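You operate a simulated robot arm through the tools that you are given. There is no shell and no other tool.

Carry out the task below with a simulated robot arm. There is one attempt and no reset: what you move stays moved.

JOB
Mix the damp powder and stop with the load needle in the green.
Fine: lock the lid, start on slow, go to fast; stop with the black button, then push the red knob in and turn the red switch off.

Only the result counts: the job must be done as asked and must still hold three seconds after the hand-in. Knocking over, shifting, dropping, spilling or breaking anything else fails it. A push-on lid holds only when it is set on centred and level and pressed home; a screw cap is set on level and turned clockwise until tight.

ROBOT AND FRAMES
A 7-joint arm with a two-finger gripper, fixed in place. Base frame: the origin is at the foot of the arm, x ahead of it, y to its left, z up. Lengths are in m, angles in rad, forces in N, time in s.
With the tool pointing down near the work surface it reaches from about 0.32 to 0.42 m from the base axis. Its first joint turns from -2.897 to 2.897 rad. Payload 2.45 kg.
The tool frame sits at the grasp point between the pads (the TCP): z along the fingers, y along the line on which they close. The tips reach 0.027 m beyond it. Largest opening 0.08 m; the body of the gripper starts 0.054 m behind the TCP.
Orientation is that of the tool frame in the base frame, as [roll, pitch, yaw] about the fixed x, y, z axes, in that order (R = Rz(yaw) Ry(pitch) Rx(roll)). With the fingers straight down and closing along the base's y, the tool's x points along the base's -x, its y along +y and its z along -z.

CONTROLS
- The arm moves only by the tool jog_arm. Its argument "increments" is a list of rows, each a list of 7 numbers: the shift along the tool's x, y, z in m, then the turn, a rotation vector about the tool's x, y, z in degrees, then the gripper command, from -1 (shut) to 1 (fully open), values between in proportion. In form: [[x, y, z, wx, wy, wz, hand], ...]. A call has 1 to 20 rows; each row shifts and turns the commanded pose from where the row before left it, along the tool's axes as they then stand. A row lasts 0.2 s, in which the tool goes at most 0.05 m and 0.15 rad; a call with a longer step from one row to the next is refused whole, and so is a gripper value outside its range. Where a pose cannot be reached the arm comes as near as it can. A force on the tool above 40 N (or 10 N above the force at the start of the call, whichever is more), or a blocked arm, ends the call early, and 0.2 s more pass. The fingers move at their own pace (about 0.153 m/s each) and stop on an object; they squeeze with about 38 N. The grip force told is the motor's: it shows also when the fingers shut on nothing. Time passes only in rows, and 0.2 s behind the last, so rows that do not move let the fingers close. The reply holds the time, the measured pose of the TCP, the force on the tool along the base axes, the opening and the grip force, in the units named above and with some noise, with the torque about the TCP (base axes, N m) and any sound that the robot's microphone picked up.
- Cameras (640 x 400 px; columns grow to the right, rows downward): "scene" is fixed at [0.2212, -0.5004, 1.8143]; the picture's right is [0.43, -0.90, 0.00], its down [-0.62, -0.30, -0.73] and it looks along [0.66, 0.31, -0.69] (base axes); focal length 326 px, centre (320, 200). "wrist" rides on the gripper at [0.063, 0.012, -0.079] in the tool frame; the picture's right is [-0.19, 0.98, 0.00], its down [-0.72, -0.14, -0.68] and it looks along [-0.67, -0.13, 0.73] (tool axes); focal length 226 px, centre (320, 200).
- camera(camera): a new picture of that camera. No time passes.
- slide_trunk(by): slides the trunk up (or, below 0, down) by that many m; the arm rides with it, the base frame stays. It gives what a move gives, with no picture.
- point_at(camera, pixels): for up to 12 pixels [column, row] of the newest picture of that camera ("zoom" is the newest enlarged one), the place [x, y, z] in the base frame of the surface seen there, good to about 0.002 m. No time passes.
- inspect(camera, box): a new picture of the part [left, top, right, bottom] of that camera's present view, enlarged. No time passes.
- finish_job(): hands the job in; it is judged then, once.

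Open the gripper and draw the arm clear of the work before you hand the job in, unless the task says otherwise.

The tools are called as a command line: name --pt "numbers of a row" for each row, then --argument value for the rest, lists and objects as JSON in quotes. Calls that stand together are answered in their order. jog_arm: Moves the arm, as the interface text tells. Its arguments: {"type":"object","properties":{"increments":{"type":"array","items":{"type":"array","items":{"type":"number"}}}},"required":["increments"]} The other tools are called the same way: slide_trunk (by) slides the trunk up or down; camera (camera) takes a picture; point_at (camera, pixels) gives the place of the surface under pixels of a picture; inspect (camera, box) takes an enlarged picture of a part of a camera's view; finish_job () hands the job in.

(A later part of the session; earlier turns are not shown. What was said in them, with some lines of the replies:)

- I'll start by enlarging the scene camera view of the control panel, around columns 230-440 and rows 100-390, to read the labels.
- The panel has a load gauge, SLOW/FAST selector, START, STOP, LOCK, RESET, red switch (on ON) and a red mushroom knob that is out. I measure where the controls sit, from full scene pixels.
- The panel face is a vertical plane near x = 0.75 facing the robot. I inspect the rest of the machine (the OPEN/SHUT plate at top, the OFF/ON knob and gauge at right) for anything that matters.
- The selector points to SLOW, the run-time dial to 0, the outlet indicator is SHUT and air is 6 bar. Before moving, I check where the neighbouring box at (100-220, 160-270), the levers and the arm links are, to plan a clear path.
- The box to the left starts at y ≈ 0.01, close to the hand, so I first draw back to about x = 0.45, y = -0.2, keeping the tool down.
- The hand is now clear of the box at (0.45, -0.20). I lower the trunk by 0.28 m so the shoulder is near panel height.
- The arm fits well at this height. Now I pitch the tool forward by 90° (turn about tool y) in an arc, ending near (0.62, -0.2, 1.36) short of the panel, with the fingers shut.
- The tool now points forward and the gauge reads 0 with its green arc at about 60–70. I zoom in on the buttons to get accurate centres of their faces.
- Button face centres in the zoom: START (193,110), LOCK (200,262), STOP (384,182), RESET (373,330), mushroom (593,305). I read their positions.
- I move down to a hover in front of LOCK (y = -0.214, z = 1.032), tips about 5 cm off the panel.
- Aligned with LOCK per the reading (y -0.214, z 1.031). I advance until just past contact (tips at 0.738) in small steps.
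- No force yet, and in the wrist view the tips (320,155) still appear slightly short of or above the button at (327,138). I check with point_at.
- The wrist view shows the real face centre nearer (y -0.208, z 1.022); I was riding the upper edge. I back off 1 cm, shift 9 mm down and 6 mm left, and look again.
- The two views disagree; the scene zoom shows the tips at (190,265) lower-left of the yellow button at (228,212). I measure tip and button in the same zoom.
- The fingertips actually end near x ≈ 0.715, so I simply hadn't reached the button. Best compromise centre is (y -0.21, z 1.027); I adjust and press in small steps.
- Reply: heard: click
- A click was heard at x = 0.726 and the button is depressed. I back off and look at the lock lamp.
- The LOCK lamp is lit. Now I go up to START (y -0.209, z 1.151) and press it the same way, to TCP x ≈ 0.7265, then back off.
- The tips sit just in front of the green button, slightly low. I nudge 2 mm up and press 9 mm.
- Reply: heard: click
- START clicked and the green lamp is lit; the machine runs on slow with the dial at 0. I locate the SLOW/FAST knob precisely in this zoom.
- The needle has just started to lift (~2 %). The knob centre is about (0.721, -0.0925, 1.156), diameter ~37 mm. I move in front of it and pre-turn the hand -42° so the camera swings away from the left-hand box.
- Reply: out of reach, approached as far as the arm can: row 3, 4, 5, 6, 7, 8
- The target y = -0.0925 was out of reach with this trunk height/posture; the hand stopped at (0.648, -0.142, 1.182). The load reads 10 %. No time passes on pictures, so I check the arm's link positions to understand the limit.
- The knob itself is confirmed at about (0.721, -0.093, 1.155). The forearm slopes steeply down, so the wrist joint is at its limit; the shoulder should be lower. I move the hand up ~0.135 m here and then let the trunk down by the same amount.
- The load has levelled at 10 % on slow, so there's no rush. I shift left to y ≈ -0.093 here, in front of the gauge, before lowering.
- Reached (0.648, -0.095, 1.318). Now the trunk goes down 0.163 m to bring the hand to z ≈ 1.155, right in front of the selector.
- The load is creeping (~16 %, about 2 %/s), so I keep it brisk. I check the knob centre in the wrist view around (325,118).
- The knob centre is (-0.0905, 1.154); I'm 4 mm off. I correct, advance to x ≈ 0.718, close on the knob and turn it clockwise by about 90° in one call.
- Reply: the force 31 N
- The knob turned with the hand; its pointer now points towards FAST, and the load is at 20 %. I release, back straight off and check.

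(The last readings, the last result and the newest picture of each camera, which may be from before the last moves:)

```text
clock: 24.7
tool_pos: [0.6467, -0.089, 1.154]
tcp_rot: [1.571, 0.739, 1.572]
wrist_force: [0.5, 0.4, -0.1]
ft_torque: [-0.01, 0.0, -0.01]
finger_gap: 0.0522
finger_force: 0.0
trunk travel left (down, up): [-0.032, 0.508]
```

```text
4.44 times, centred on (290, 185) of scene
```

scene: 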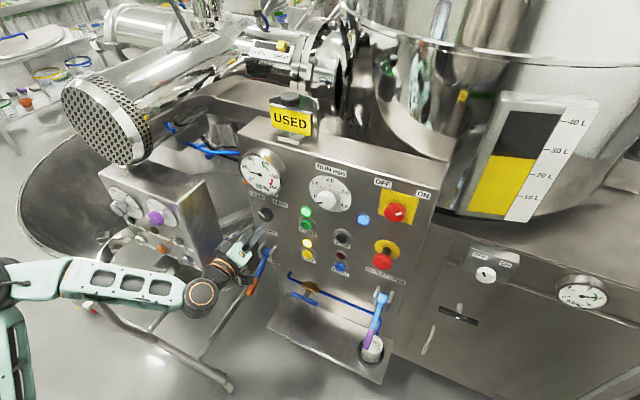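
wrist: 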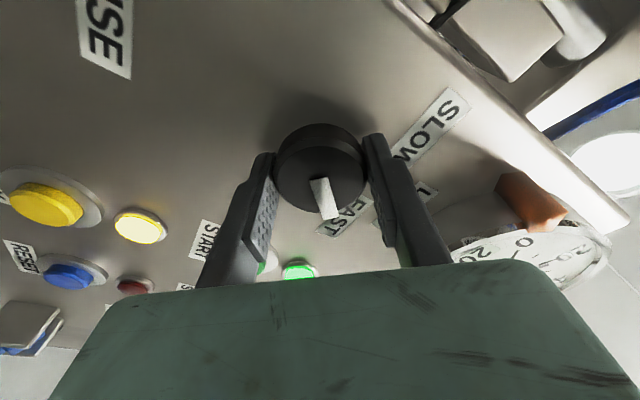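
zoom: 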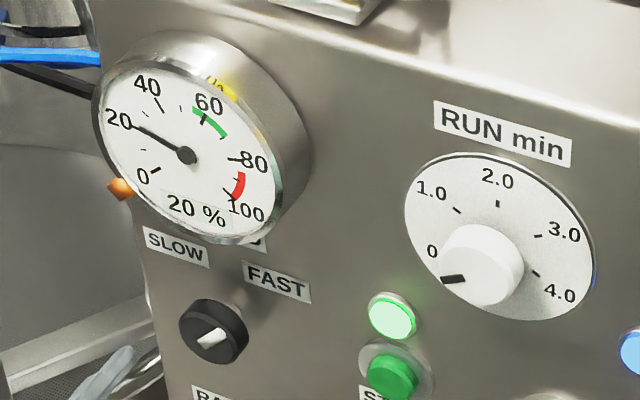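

The pointer is on FAST (about 45° right), with load just above 20 %. I move across to in front of STOP (y -0.315, z 1.151) with the fingers shut and level the hand again.

jog_arm --pt "-0.0335 -0.0304 0 0 0 0 -1" --pt "-0.0335 -0.0304 0 0 0 0 -1" --pt "-0.0335 -0.0304 0 0 0 0 -1" --pt "-0.0335 -0.0304 0 0 0 0 -1" --pt "-0.0335 -0.0304 0 0 0 0 -1" --pt "0 0 0 0 0 -8 -1" --pt "0 0 0 0 0 -8 -1" --pt "0 0 0 0 0 -8 -1" --pt "0 0 0 0 0 -8 -1" --pt "0 0 0 0 0 -8 -1" --pt "0 0 0 0 0 -8 -1"

camera --camera "scene"

inspect --camera "scene" --box '[235, 140, 345, 230]'

camera --camera "wrist"

```text
clock: 27.1
tool_pos: [0.646, -0.317, 1.1564]
tcp_rot: [-1.614, 1.562, -1.615]
wrist_force: [0.4, 0.2, 0.1]
ft_torque: [0.0, 0.0, 0.01]
finger_gap: 0.0
finger_force: 30.0
trunk travel left (down, up): [-0.032, 0.508]
```

```text
taken
```

scene: 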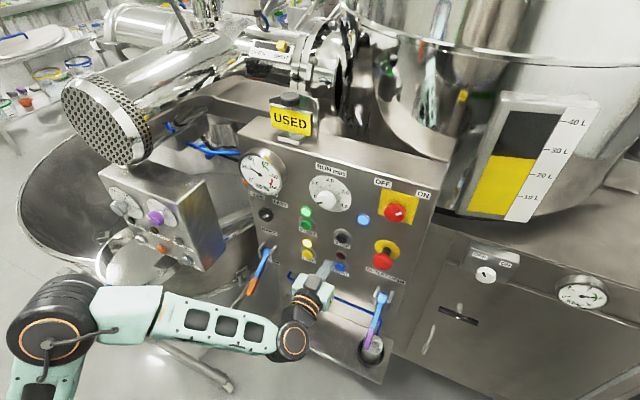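

```text
4.44 times, centred on (290, 185) of scene
```

zoom: 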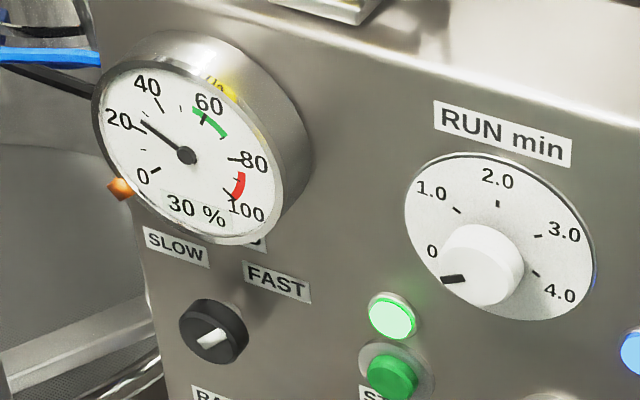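

```text
taken
```

wrist: 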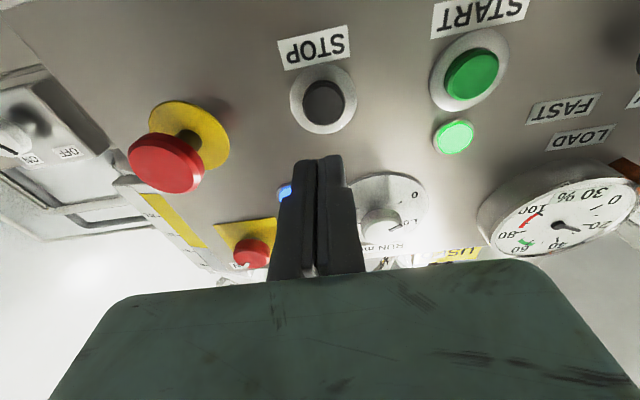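

Load is ~26 % with a clear view of the gauge. I move to a hover just off STOP (x ≈ 0.716, y -0.315, z 1.152).

jog_arm --pt "0.004 0.002 0.035 0 0 0 -1" --pt "0 0 0.035 0 0 0 -1"

inspect --camera "scene" --box '[310, 215, 370, 270]'

inspect --camera "scene" --box '[235, 140, 345, 230]'

```text
clock: 27.7
tool_pos: [0.7162, -0.3143, 1.1506]
tcp_rot: [-1.757, 1.567, -1.758]
wrist_force: [0.6, -0.2, -0.2]
ft_torque: [-0.02, -0.02, 0.01]
finger_gap: 0.0002
finger_force: 29.3
trunk travel left (down, up): [-0.032, 0.508]
```

```text
7.27 times, centred on (340, 242) of scene
```

zoom: 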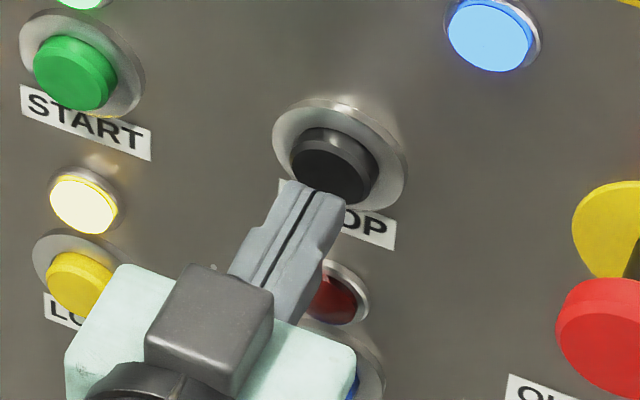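

```text
4.44 times, centred on (290, 185) of scene
```

zoom: 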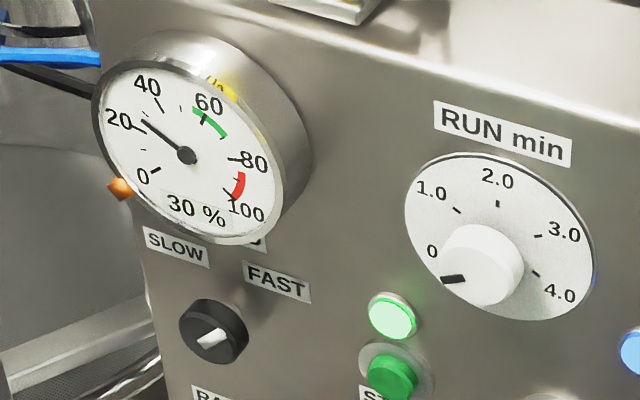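

Aligned just below the centre of STOP. Load ~27 %; I wait about 2.5 s and look again.

jog_arm --pt "-0.002 0 0 0 0 0 -1" --pt "0 0 0 0 0 0 -1" --pt "0 0 0 0 0 0 -1" --pt "0 0 0 0 0 0 -1" --pt "0 0 0 0 0 0 -1" --pt "0 0 0 0 0 0 -1" --pt "0 0 0 0 0 0 -1" --pt "0 0 0 0 0 0 -1" --pt "0 0 0 0 0 0 -1" --pt "0 0 0 0 0 0 -1" --pt "0 0 0 0 0 0 -1"

inspect --camera "scene" --box '[235, 145, 295, 195]'

```text
clock: 30.1
tool_pos: [0.7159, -0.3138, 1.1538]
tcp_rot: [-1.651, 1.566, -1.654]
wrist_force: [-0.6, -0.4, -0.1]
ft_torque: [-0.02, 0.01, 0.02]
finger_gap: 0.0002
finger_force: 30.1
trunk travel left (down, up): [-0.032, 0.508]
```

```text
8.00 times, centred on (265, 170) of scene
```

zoom: 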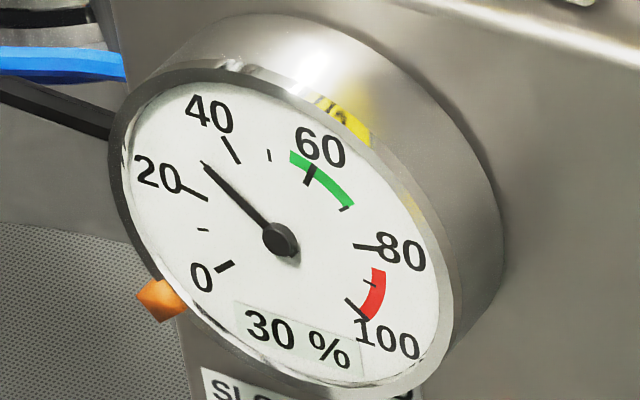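

Needle about 31 %; green spans ~56–70. I wait another ~4 s.

jog_arm --pt "0 0 0 0 0 0 -1" --pt "0 0 0 0 0 0 -1" --pt "0 0 0 0 0 0 -1" --pt "0 0 0 0 0 0 -1" --pt "0 0 0 0 0 0 -1" --pt "0 0 0 0 0 0 -1" --pt "0 0 0 0 0 0 -1" --pt "0 0 0 0 0 0 -1" --pt "0 0 0 0 0 0 -1" --pt "0 0 0 0 0 0 -1" --pt "0 0 0 0 0 0 -1" --pt "0 0 0 0 0 0 -1" --pt "0 0 0 0 0 0 -1" --pt "0 0 0 0 0 0 -1" --pt "0 0 0 0 0 0 -1" --pt "0 0 0 0 0 0 -1" --pt "0 0 0 0 0 0 -1" --pt "0 0 0 0 0 0 -1"

inspect --camera "scene" --box '[235, 145, 295, 195]'

```text
clock: 33.9
tool_pos: [0.7161, -0.3143, 1.1542]
tcp_rot: [-1.647, 1.566, -1.649]
wrist_force: [0.4, 0.4, 0.3]
ft_torque: [-0.03, 0.0, 0.02]
finger_gap: 0.0001
finger_force: 29.6
trunk travel left (down, up): [-0.032, 0.508]
```

```text
8.00 times, centred on (265, 170) of scene
```

zoom: 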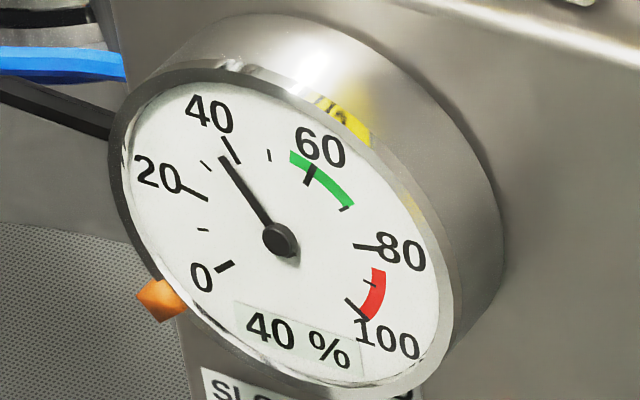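

Needle about 37 %, rising ~1.6 %/s. I wait 4 s more.

jog_arm --pt "0 0 0 0 0 0 -1" --pt "0 0 0 0 0 0 -1" --pt "0 0 0 0 0 0 -1" --pt "0 0 0 0 0 0 -1" --pt "0 0 0 0 0 0 -1" --pt "0 0 0 0 0 0 -1" --pt "0 0 0 0 0 0 -1" --pt "0 0 0 0 0 0 -1" --pt "0 0 0 0 0 0 -1" --pt "0 0 0 0 0 0 -1" --pt "0 0 0 0 0 0 -1" --pt "0 0 0 0 0 0 -1" --pt "0 0 0 0 0 0 -1" --pt "0 0 0 0 0 0 -1" --pt "0 0 0 0 0 0 -1" --pt "0 0 0 0 0 0 -1" --pt "0 0 0 0 0 0 -1" --pt "0 0 0 0 0 0 -1" --pt "0 0 0 0 0 0 -1"

inspect --camera "scene" --box '[235, 145, 295, 195]'

```text
clock: 37.9
tool_pos: [0.7158, -0.3139, 1.1534]
tcp_rot: [-1.653, 1.566, -1.654]
wrist_force: [0.6, 0.1, 1.0]
ft_torque: [0.03, 0.01, -0.02]
finger_gap: 0.0001
finger_force: 29.6
trunk travel left (down, up): [-0.032, 0.508]
```

```text
8.00 times, centred on (265, 170) of scene
```

zoom: 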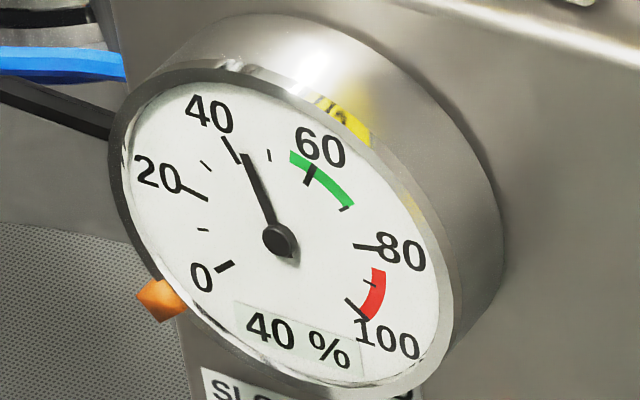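

Needle about 44 %. Another 4 s of waiting.

jog_arm --pt "0 0 0 0 0 0 -1" --pt "0 0 0 0 0 0 -1" --pt "0 0 0 0 0 0 -1" --pt "0 0 0 0 0 0 -1" --pt "0 0 0 0 0 0 -1" --pt "0 0 0 0 0 0 -1" --pt "0 0 0 0 0 0 -1" --pt "0 0 0 0 0 0 -1" --pt "0 0 0 0 0 0 -1" --pt "0 0 0 0 0 0 -1" --pt "0 0 0 0 0 0 -1" --pt "0 0 0 0 0 0 -1" --pt "0 0 0 0 0 0 -1" --pt "0 0 0 0 0 0 -1" --pt "0 0 0 0 0 0 -1" --pt "0 0 0 0 0 0 -1" --pt "0 0 0 0 0 0 -1" --pt "0 0 0 0 0 0 -1" --pt "0 0 0 0 0 0 -1"

inspect --camera "scene" --box '[235, 145, 295, 195]'

```text
clock: 41.9
tool_pos: [0.7156, -0.3128, 1.153]
tcp_rot: [-1.656, 1.565, -1.656]
wrist_force: [0.6, 0.5, -1.2]
ft_torque: [0.01, 0.0, 0.0]
finger_gap: 0.0002
finger_force: 29.5
trunk travel left (down, up): [-0.032, 0.508]
```

```text
8.00 times, centred on (265, 170) of scene
```

zoom: 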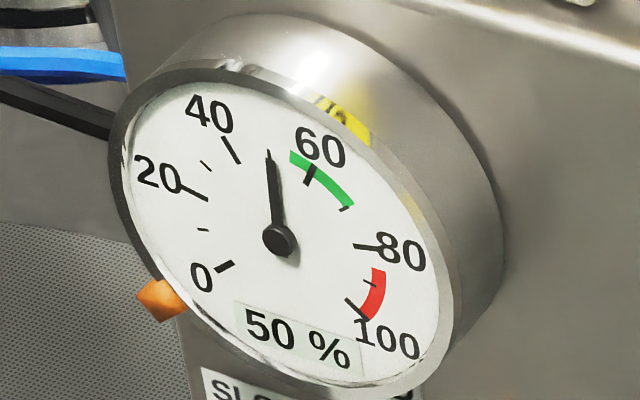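

Needle at 50 %. I wait 4.2 s more, which should bring it to the edge of the green.

jog_arm --pt "0 0 0 0 0 0 -1" --pt "0 0 0 0 0 0 -1" --pt "0 0 0 0 0 0 -1" --pt "0 0 0 0 0 0 -1" --pt "0 0 0 0 0 0 -1" --pt "0 0 0 0 0 0 -1" --pt "0 0 0 0 0 0 -1" --pt "0 0 0 0 0 0 -1" --pt "0 0 0 0 0 0 -1" --pt "0 0 0 0 0 0 -1" --pt "0 0 0 0 0 0 -1" --pt "0 0 0 0 0 0 -1" --pt "0 0 0 0 0 0 -1" --pt "0 0 0 0 0 0 -1" --pt "0 0 0 0 0 0 -1" --pt "0 0 0 0 0 0 -1" --pt "0 0 0 0 0 0 -1" --pt "0 0 0 0 0 0 -1" --pt "0 0 0 0 0 0 -1" --pt "0 0 0 0 0 0 -1"

inspect --camera "scene" --box '[235, 145, 295, 195]'

```text
clock: 46.1
tool_pos: [0.7165, -0.314, 1.1533]
tcp_rot: [-1.658, 1.566, -1.657]
wrist_force: [1.0, 0.7, -0.1]
ft_torque: [0.0, 0.0, 0.0]
finger_gap: 0.0003
finger_force: 30.1
trunk travel left (down, up): [-0.032, 0.508]
```

```text
8.00 times, centred on (265, 170) of scene
```

zoom: 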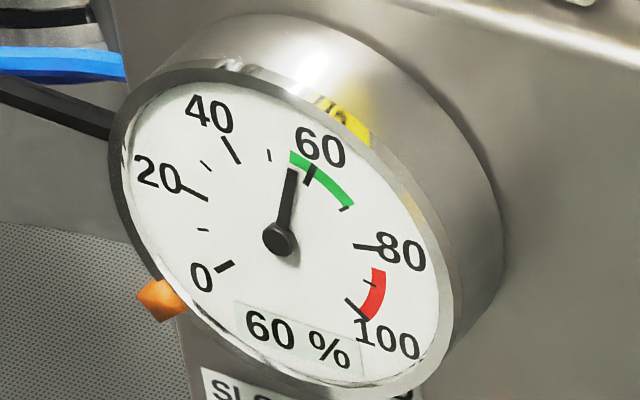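

Needle ~56.5 %, at the lower end of the green. I wait 2.6 s more to be nearer the middle.

jog_arm --pt "0 0 0 0 0 0 -1" --pt "0 0 0 0 0 0 -1" --pt "0 0 0 0 0 0 -1" --pt "0 0 0 0 0 0 -1" --pt "0 0 0 0 0 0 -1" --pt "0 0 0 0 0 0 -1" --pt "0 0 0 0 0 0 -1" --pt "0 0 0 0 0 0 -1" --pt "0 0 0 0 0 0 -1" --pt "0 0 0 0 0 0 -1" --pt "0 0 0 0 0 0 -1" --pt "0 0 0 0 0 0 -1"

inspect --camera "scene" --box '[235, 145, 295, 195]'

```text
clock: 48.7
tool_pos: [0.7161, -0.3137, 1.1533]
tcp_rot: [-1.655, 1.565, -1.655]
wrist_force: [-0.7, 1.1, 0.4]
ft_torque: [-0.01, 0.0, 0.01]
finger_gap: 0.0
finger_force: 29.5
trunk travel left (down, up): [-0.032, 0.508]
```

```text
8.00 times, centred on (265, 170) of scene
```

zoom: 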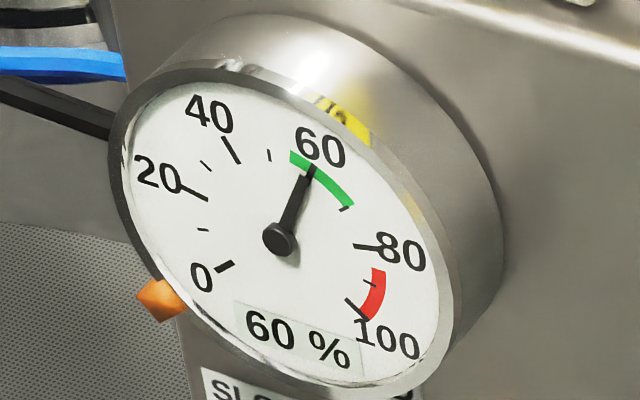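

The needle is at ~60.5 %, well inside the green. I press STOP now (10.5 mm forward).

jog_arm --pt "0 0 0.006 0 0 0 -1" --pt "0 0 0.004 0 0 0 -1" --pt "0 0 0.002 0 0 0 -1"

inspect --camera "scene" --box '[235, 140, 345, 230]'

inspect --camera "scene" --box '[310, 215, 370, 270]'

```text
clock: 49.5
tool_pos: [0.7268, -0.3156, 1.1536]
tcp_rot: [-1.713, 1.565, -1.712]
wrist_force: [-5.2, 2.1, -1.0]
ft_torque: [0.01, -0.01, 0.04]
finger_gap: 0.0061
finger_force: 29.9
trunk travel left (down, up): [-0.032, 0.508]
heard: click
```

```text
4.44 times, centred on (290, 185) of scene
```

zoom: 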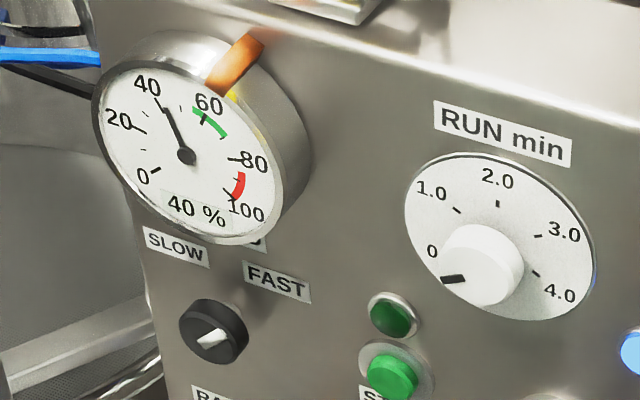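

```text
7.27 times, centred on (340, 242) of scene
```

zoom: 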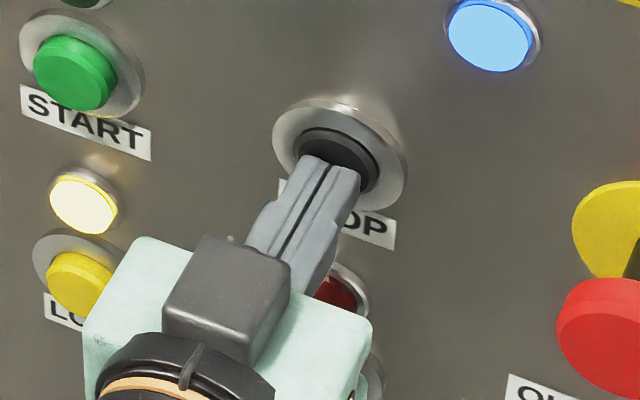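

STOP clicked: the run lamp went out and the drag pointer stays in the green. I retract and raise the trunk 0.17 m for better reach to the right side of the panel.

jog_arm --pt "0 0 -0.03 0 0 0 -1" --pt "0 0 -0.045 0 0 0 -1" --pt "0 0 -0.045 0 0 0 -1"

slide_trunk --by 0.17

camera --camera "wrist"

camera --camera "scene"

inspect --camera "scene" --box '[360, 180, 430, 280]'

```text
clock: 50.3
tool_pos: [0.6044, -0.3142, 1.1527]
tcp_rot: [-1.637, 1.566, -1.637]
wrist_force: [-0.8, 0.6, 0.4]
ft_torque: [-0.01, -0.02, 0.05]
finger_gap: 0.0
finger_force: 29.4
trunk travel left (down, up): [-0.032, 0.508]
```

```text
clock: 52.2
tool_pos: [0.6065, -0.3148, 1.3218]
tcp_rot: [-1.676, 1.565, -1.677]
wrist_force: [0.9, -0.6, -0.3]
ft_torque: [0.01, -0.01, 0.02]
finger_gap: 0.0
finger_force: 29.3
trunk travel left (down, up): [-0.202, 0.338]
```

```text
taken
```

wrist: 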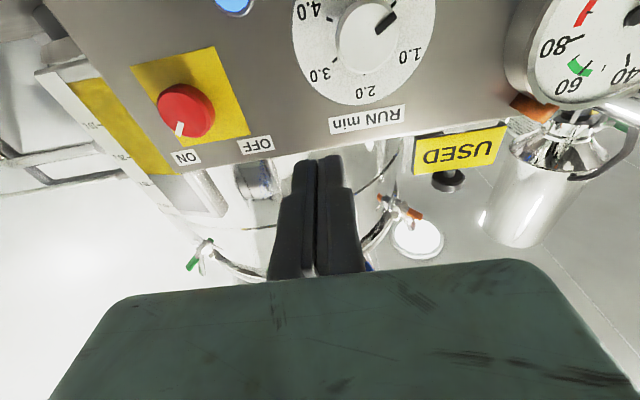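

```text
taken
```

scene: 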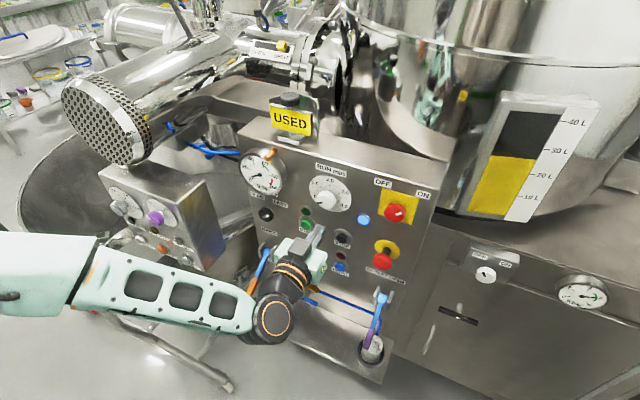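

```text
4.00 times, centred on (395, 230) of scene
```

zoom: 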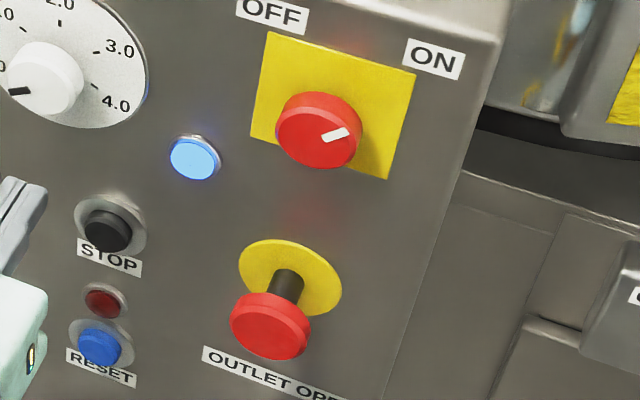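

I measure the mushroom's face and plate and the red switch from this zoom, and the switch from the wrist view.

point_at --camera "zoom" --pixels '[[266, 334], [233, 318], [300, 345], [268, 305], [262, 352], [240, 265], [340, 290], [312, 135], [280, 125], [350, 148], [318, 110], [310, 162]]'

point_at --camera "wrist" --pixels '[[184, 112], [160, 107], [206, 122], [186, 88], [182, 132], [190, 75], [130, 68], [250, 132], [216, 45]]'

```text
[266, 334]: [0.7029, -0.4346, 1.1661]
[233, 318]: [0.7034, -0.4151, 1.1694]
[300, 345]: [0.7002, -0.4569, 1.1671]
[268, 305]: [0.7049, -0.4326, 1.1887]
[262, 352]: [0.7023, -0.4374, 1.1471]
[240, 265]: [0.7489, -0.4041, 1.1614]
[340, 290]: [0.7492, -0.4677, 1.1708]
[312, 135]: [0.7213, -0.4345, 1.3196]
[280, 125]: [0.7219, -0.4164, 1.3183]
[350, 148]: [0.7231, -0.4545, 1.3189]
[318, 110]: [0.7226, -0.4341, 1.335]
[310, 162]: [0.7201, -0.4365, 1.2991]
```

```text
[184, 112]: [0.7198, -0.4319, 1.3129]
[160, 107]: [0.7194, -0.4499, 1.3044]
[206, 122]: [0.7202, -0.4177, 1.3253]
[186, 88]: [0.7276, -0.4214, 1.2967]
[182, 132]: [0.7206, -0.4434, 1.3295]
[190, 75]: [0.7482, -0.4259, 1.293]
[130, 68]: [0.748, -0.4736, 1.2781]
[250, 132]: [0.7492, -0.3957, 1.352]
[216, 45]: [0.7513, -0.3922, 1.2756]
```

Mushroom face centre (0.702, -0.436, 1.167), switch centre (0.720, -0.435, 1.315). I move in front of the mushroom.

jog_arm --pt "0.031 -0.0242 0 0 0 0 -1" --pt "0.031 -0.0242 0 0 0 0 -1" --pt "0.031 -0.0242 0 0 0 0 -1" --pt "0.031 -0.0242 0 0 0 0 -1" --pt "0.031 -0.0242 0 0 0 0 -1" --pt "0 0 0.04 0 0 0 -1" --pt "0 0 0.025 0 0 0 -1"

camera --camera "wrist"

inspect --camera "scene" --box '[360, 180, 430, 280]'

```text
clock: 53.8
tool_pos: [0.6722, -0.4353, 1.1658]
tcp_rot: [-1.665, 1.566, -1.664]
wrist_force: [0.1, 0.7, -0.7]
ft_torque: [0.01, 0.05, -0.01]
finger_gap: 0.0
finger_force: 29.8
trunk travel left (down, up): [-0.202, 0.338]
```

```text
taken
```

wrist: 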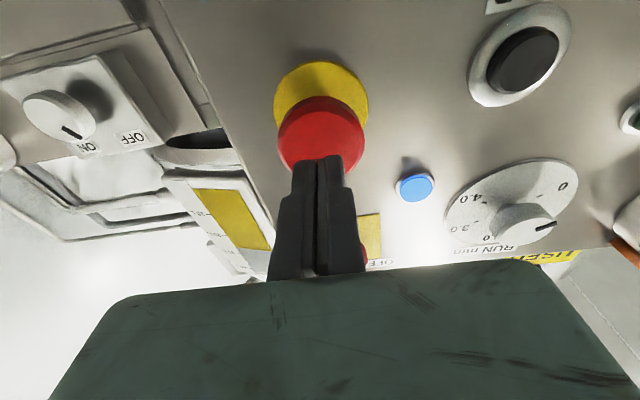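

```text
4.00 times, centred on (395, 230) of scene
```

zoom: 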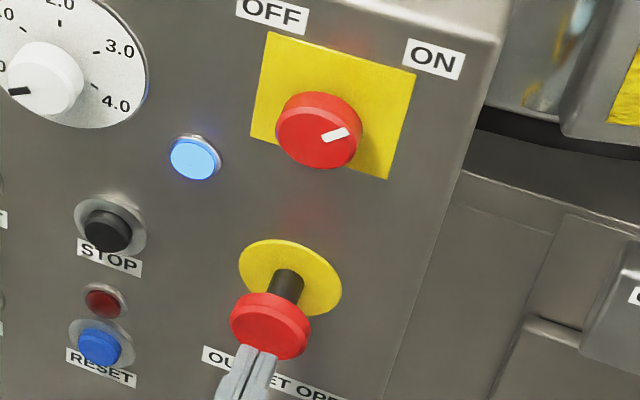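

Centred on the mushroom. I push in slowly with 5 mm steps.

jog_arm --pt "0 0 0.01 0 0 0 -1" --pt "0 0 0.006 0 0 0 -1" --pt "0 0 0.005 0 0 0 -1" --pt "0 0 0.005 0 0 0 -1" --pt "0 0 0.004 0 0 0 -1"

inspect --camera "scene" --box '[360, 180, 430, 280]'

```text
clock: 55.0
tool_pos: [0.6963, -0.4354, 1.1667]
tcp_rot: [-1.747, 1.565, -1.751]
wrist_force: [-37.1, 10.2, -5.0]
ft_torque: [-0.02, 0.01, 0.22]
finger_gap: 0.006
finger_force: 29.9
trunk travel left (down, up): [-0.202, 0.338]
```

```text
4.00 times, centred on (395, 230) of scene
```

zoom: 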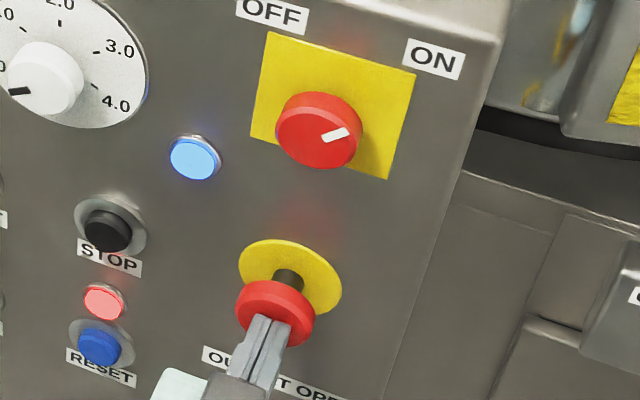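

The red lamp came on and the knob moved in, resisting with 37 N. I back off and see whether it stays in.

jog_arm --pt "0 0 -0.02 0 0 0 -1" --pt "0 0 -0.045 0 0 0 -1"

inspect --camera "scene" --box '[360, 180, 430, 280]'

inspect --camera "scene" --box '[235, 140, 345, 230]'

```text
clock: 55.6
tool_pos: [0.6388, -0.436, 1.1713]
tcp_rot: [-1.425, 1.565, -1.426]
wrist_force: [0.0, 0.6, 0.3]
ft_torque: [0.0, -0.01, 0.0]
finger_gap: 0.0
finger_force: 29.6
trunk travel left (down, up): [-0.202, 0.338]
```

```text
4.00 times, centred on (395, 230) of scene
```

zoom: 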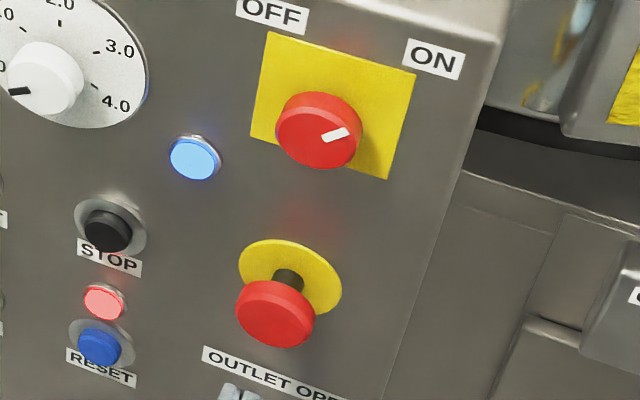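

```text
4.44 times, centred on (290, 185) of scene
```

zoom: 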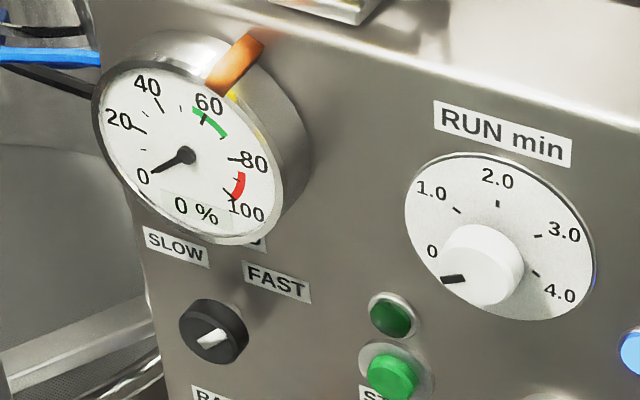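

The knob stays in with the red lamp on. Now I go up to the red switch (y -0.435, z 1.315), opening the hand and pre-turning it +42°.

jog_arm --pt "-0.036 0 0 0 0 0 0.6" --pt "-0.036 0 0 0 0 0 0.6" --pt "-0.036 0 0 0 0 0 0.6" --pt "-0.036 0 0 0 0 0 0.6" --pt "0 0 0 0 0 8.5 0.6" --pt "0 0 0 0 0 8.5 0.6" --pt "0 0 0 0 0 8.5 0.6" --pt "0 0 0 0 0 8.5 0.6" --pt "0 0 0 0 0 8.5 0.6"

camera --camera "wrist"

camera --camera "scene"

```text
clock: 57.6
tool_pos: [0.6355, -0.4359, 1.3108]
tcp_rot: [1.571, 0.83, 1.57]
wrist_force: [-0.4, -0.9, -0.2]
ft_torque: [0.02, 0.01, 0.02]
finger_gap: 0.0642
finger_force: 0.2
trunk travel left (down, up): [-0.202, 0.338]
```

```text
taken
```

wrist: 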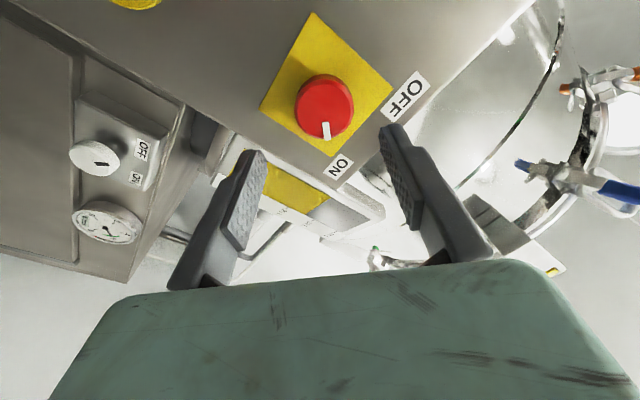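

```text
taken
```

scene: 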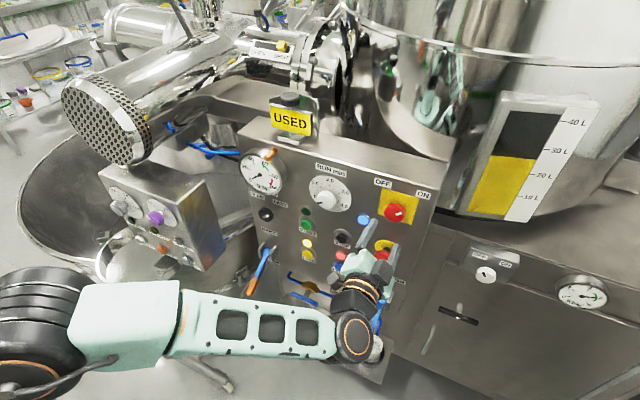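

The switch sits at (325,107) in the wrist view, between the fingers. I measure its centre before going in.

point_at --camera "wrist" --pixels '[[325, 105], [298, 105], [350, 105], [325, 82], [320, 130], [306, 88], [344, 124]]'

```text
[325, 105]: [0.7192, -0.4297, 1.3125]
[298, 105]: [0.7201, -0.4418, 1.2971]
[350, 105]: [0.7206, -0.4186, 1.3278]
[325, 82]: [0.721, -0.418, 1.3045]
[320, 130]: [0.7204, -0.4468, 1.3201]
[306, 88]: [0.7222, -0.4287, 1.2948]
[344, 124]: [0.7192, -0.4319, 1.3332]
```

Centre is (-0.431, 1.313), 5 mm off. I correct and advance so the pads straddle the switch.

jog_arm --pt "0.002 0.005 0.03 0 0 0 0.6" --pt "0 0 0.035 0 0 0 0.6" --pt "0 0 0.017 0 0 0 0.6"

camera --camera "wrist"

```text
clock: 58.4
tool_pos: [0.7159, -0.4328, 1.3155]
tcp_rot: [1.57, 0.833, 1.57]
wrist_force: [-4.6, 1.5, -0.2]
ft_torque: [-0.07, -0.1, 0.13]
finger_gap: 0.0632
finger_force: 0.1
trunk travel left (down, up): [-0.202, 0.338]
```

```text
taken
```

wrist: 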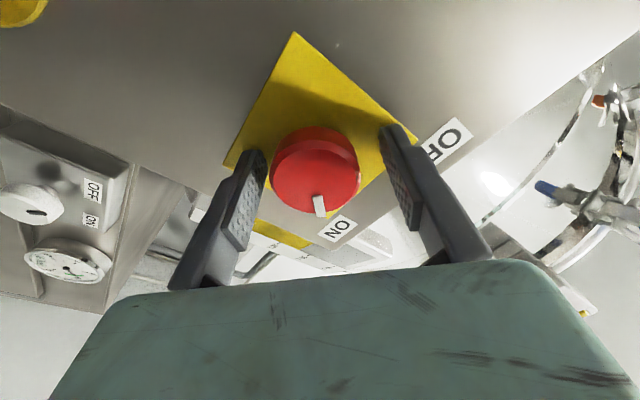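

A light 4.6 N contact shows the tips touch the backing plate, so I back off 2 mm, close on the switch and turn counter-clockwise 90°.

jog_arm --pt "0 0 -0.003 0 0 0 0.6" --pt "0 0 0 0 0 0 -1" --pt "0 0 0 0 0 0 -1" --pt "0 0 0 0 0 -8.2 -1" --pt "0 0 0 0 0 -8.2 -1" --pt "0 0 0 0 0 -8.2 -1" --pt "0 0 0 0 0 -8.2 -1" --pt "0 0 0 0 0 -8.2 -1" --pt "0 0 0 0 0 -8.2 -1" --pt "0 0 0 0 0 -8.2 -1" --pt "0 0 0 0 0 -8.2 -1" --pt "0 0 0 0 0 -8.2 -1" --pt "0 0 0 0 0 -8.2 -1" --pt "0 0 0 0 0 -8.2 -1"

camera --camera "wrist"

inspect --camera "scene" --box '[340, 170, 440, 280]'

```text
clock: 61.4
tool_pos: [0.7143, -0.4368, 1.3125]
tcp_rot: [-1.57, 0.733, -1.574]
wrist_force: [-0.4, -30.3, -0.8]
ft_torque: [0.29, 0.23, -0.35]
finger_gap: 0.0436
finger_force: 45.2
trunk travel left (down, up): [-0.202, 0.338]
```

```text
taken
```

wrist: 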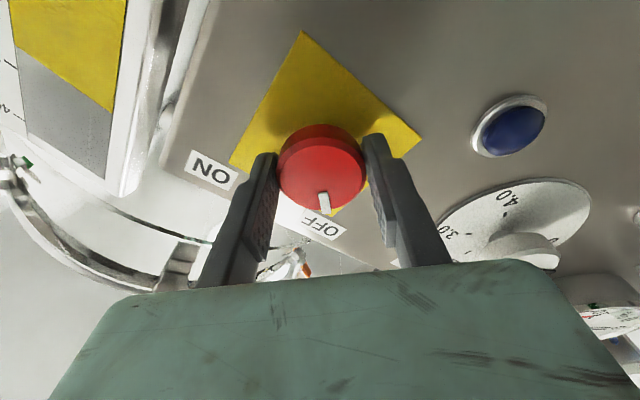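

```text
3.64 times, centred on (390, 225) of scene
```

zoom: 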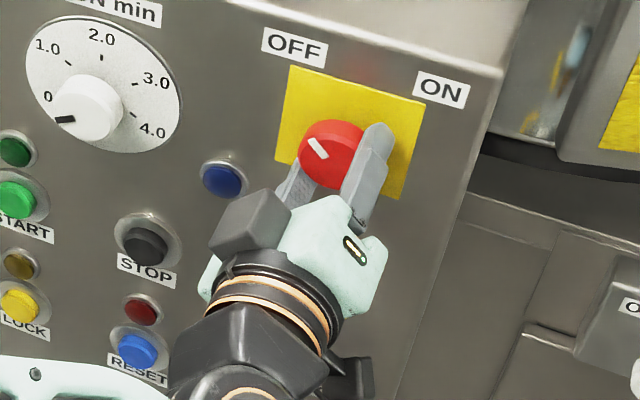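

The switch now points to OFF and the blue power lamp and the others are out. I release and back straight off.

jog_arm --pt "0 0 0 0 0 0 0.7" --pt "0 0 0 0 0 0 0.7" --pt "0 0 -0.03 0 0 0 0.7" --pt "0 0 -0.045 0 0 0 0.7" --pt "0 0 -0.045 0 0 0 0.7" --pt "0 0 -0.045 0 0 0 0.7"

camera --camera "scene"

inspect --camera "scene" --box '[340, 170, 440, 280]'

inspect --camera "scene" --box '[235, 140, 345, 230]'

```text
clock: 62.8
tool_pos: [0.55, -0.4312, 1.3122]
tcp_rot: [-1.569, 0.735, -1.57]
wrist_force: [0.9, 0.8, -0.2]
ft_torque: [-0.03, 0.0, 0.0]
finger_gap: 0.068
finger_force: 0.1
trunk travel left (down, up): [-0.202, 0.338]
```

```text
taken
```

scene: 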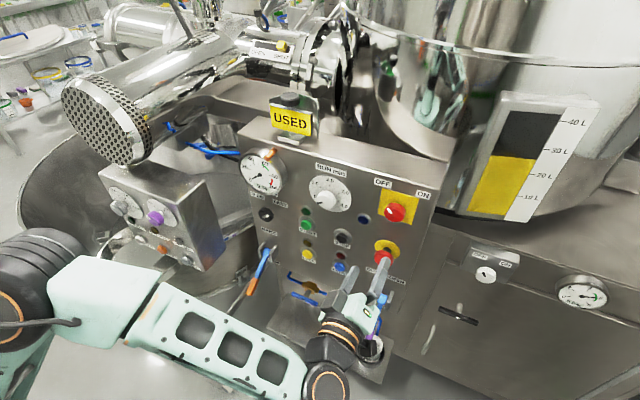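

```text
3.64 times, centred on (390, 225) of scene
```

zoom: 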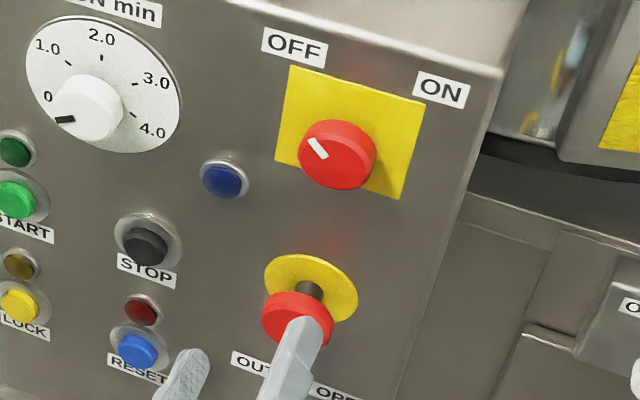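

```text
4.44 times, centred on (290, 185) of scene
```

zoom: 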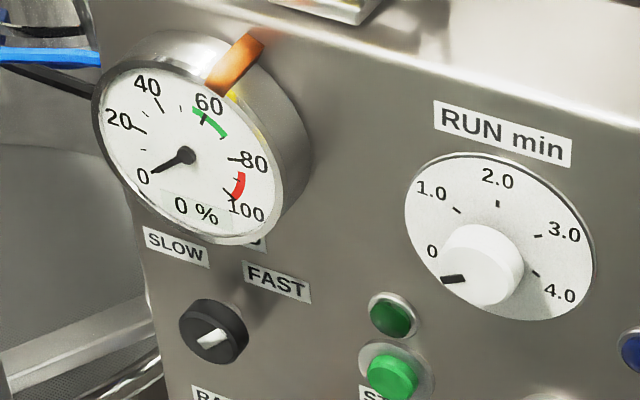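

Everything is off and the knob is in. I draw the arm back further and check the whole scene, including the levers, before handing in.

jog_arm --pt "0 0 -0.04 0 0 0 0.7" --pt "0 0 -0.04 0 0 0 0.7" --pt "0 0 0 0 0 0 0.7" --pt "0 0 0 0 0 0 0.7"

camera --camera "scene"

inspect --camera "scene" --box '[240, 180, 440, 390]'

```text
clock: 63.8
tool_pos: [0.4688, -0.4332, 1.309]
tcp_rot: [-1.571, 0.733, -1.57]
wrist_force: [0.1, -0.6, -0.1]
ft_torque: [-0.03, -0.01, 0.01]
finger_gap: 0.068
finger_force: 0.1
trunk travel left (down, up): [-0.202, 0.338]
```

```text
taken
```

scene: 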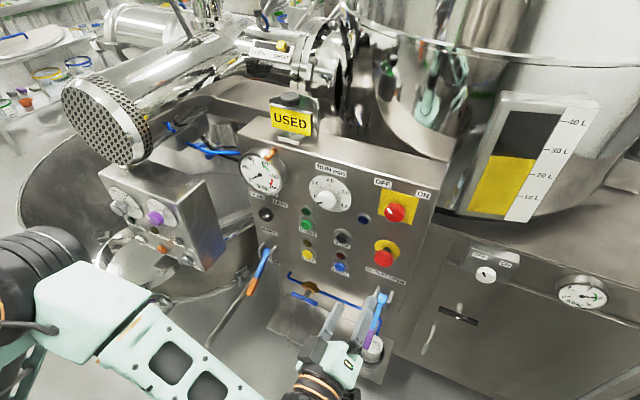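

```text
1.90 times, centred on (340, 285) of scene
```

zoom: 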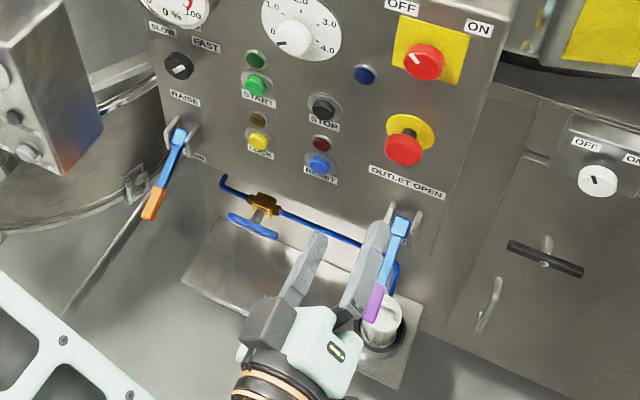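

The mushroom is in, the switch is OFF, the drag pointer sits in the green and the levers are unmoved. The gripper is open and clear, so I hand in.

finish_job

```text
The job is handed in.
```

The mix was stopped with the load needle at about 61%, inside the green band (roughly 56–70%). The machine is now shut down and the job is handed in. I haven't seen a verdict on it.

- **Lid lock:** I pressed LOCK and its lamp came on.
- **Start on slow:** START took straight away with the selector on SLOW.
- **Fast:** I turned the selector to FAST when the load was about 20%.
- **Stop:** I pressed the black STOP button about 25 seconds later. The run lamp went out, and the gauge's drag pointer still sits in the green.
- **Shutdown:** The red knob is pushed in and stayed in. The red switch is on OFF and all the panel lamps are out.

I left the run-time dial at 0, since the machine ran without it. The two levers were not touched and look as they did at the start. The gripper is open and the arm is clear of the panel.
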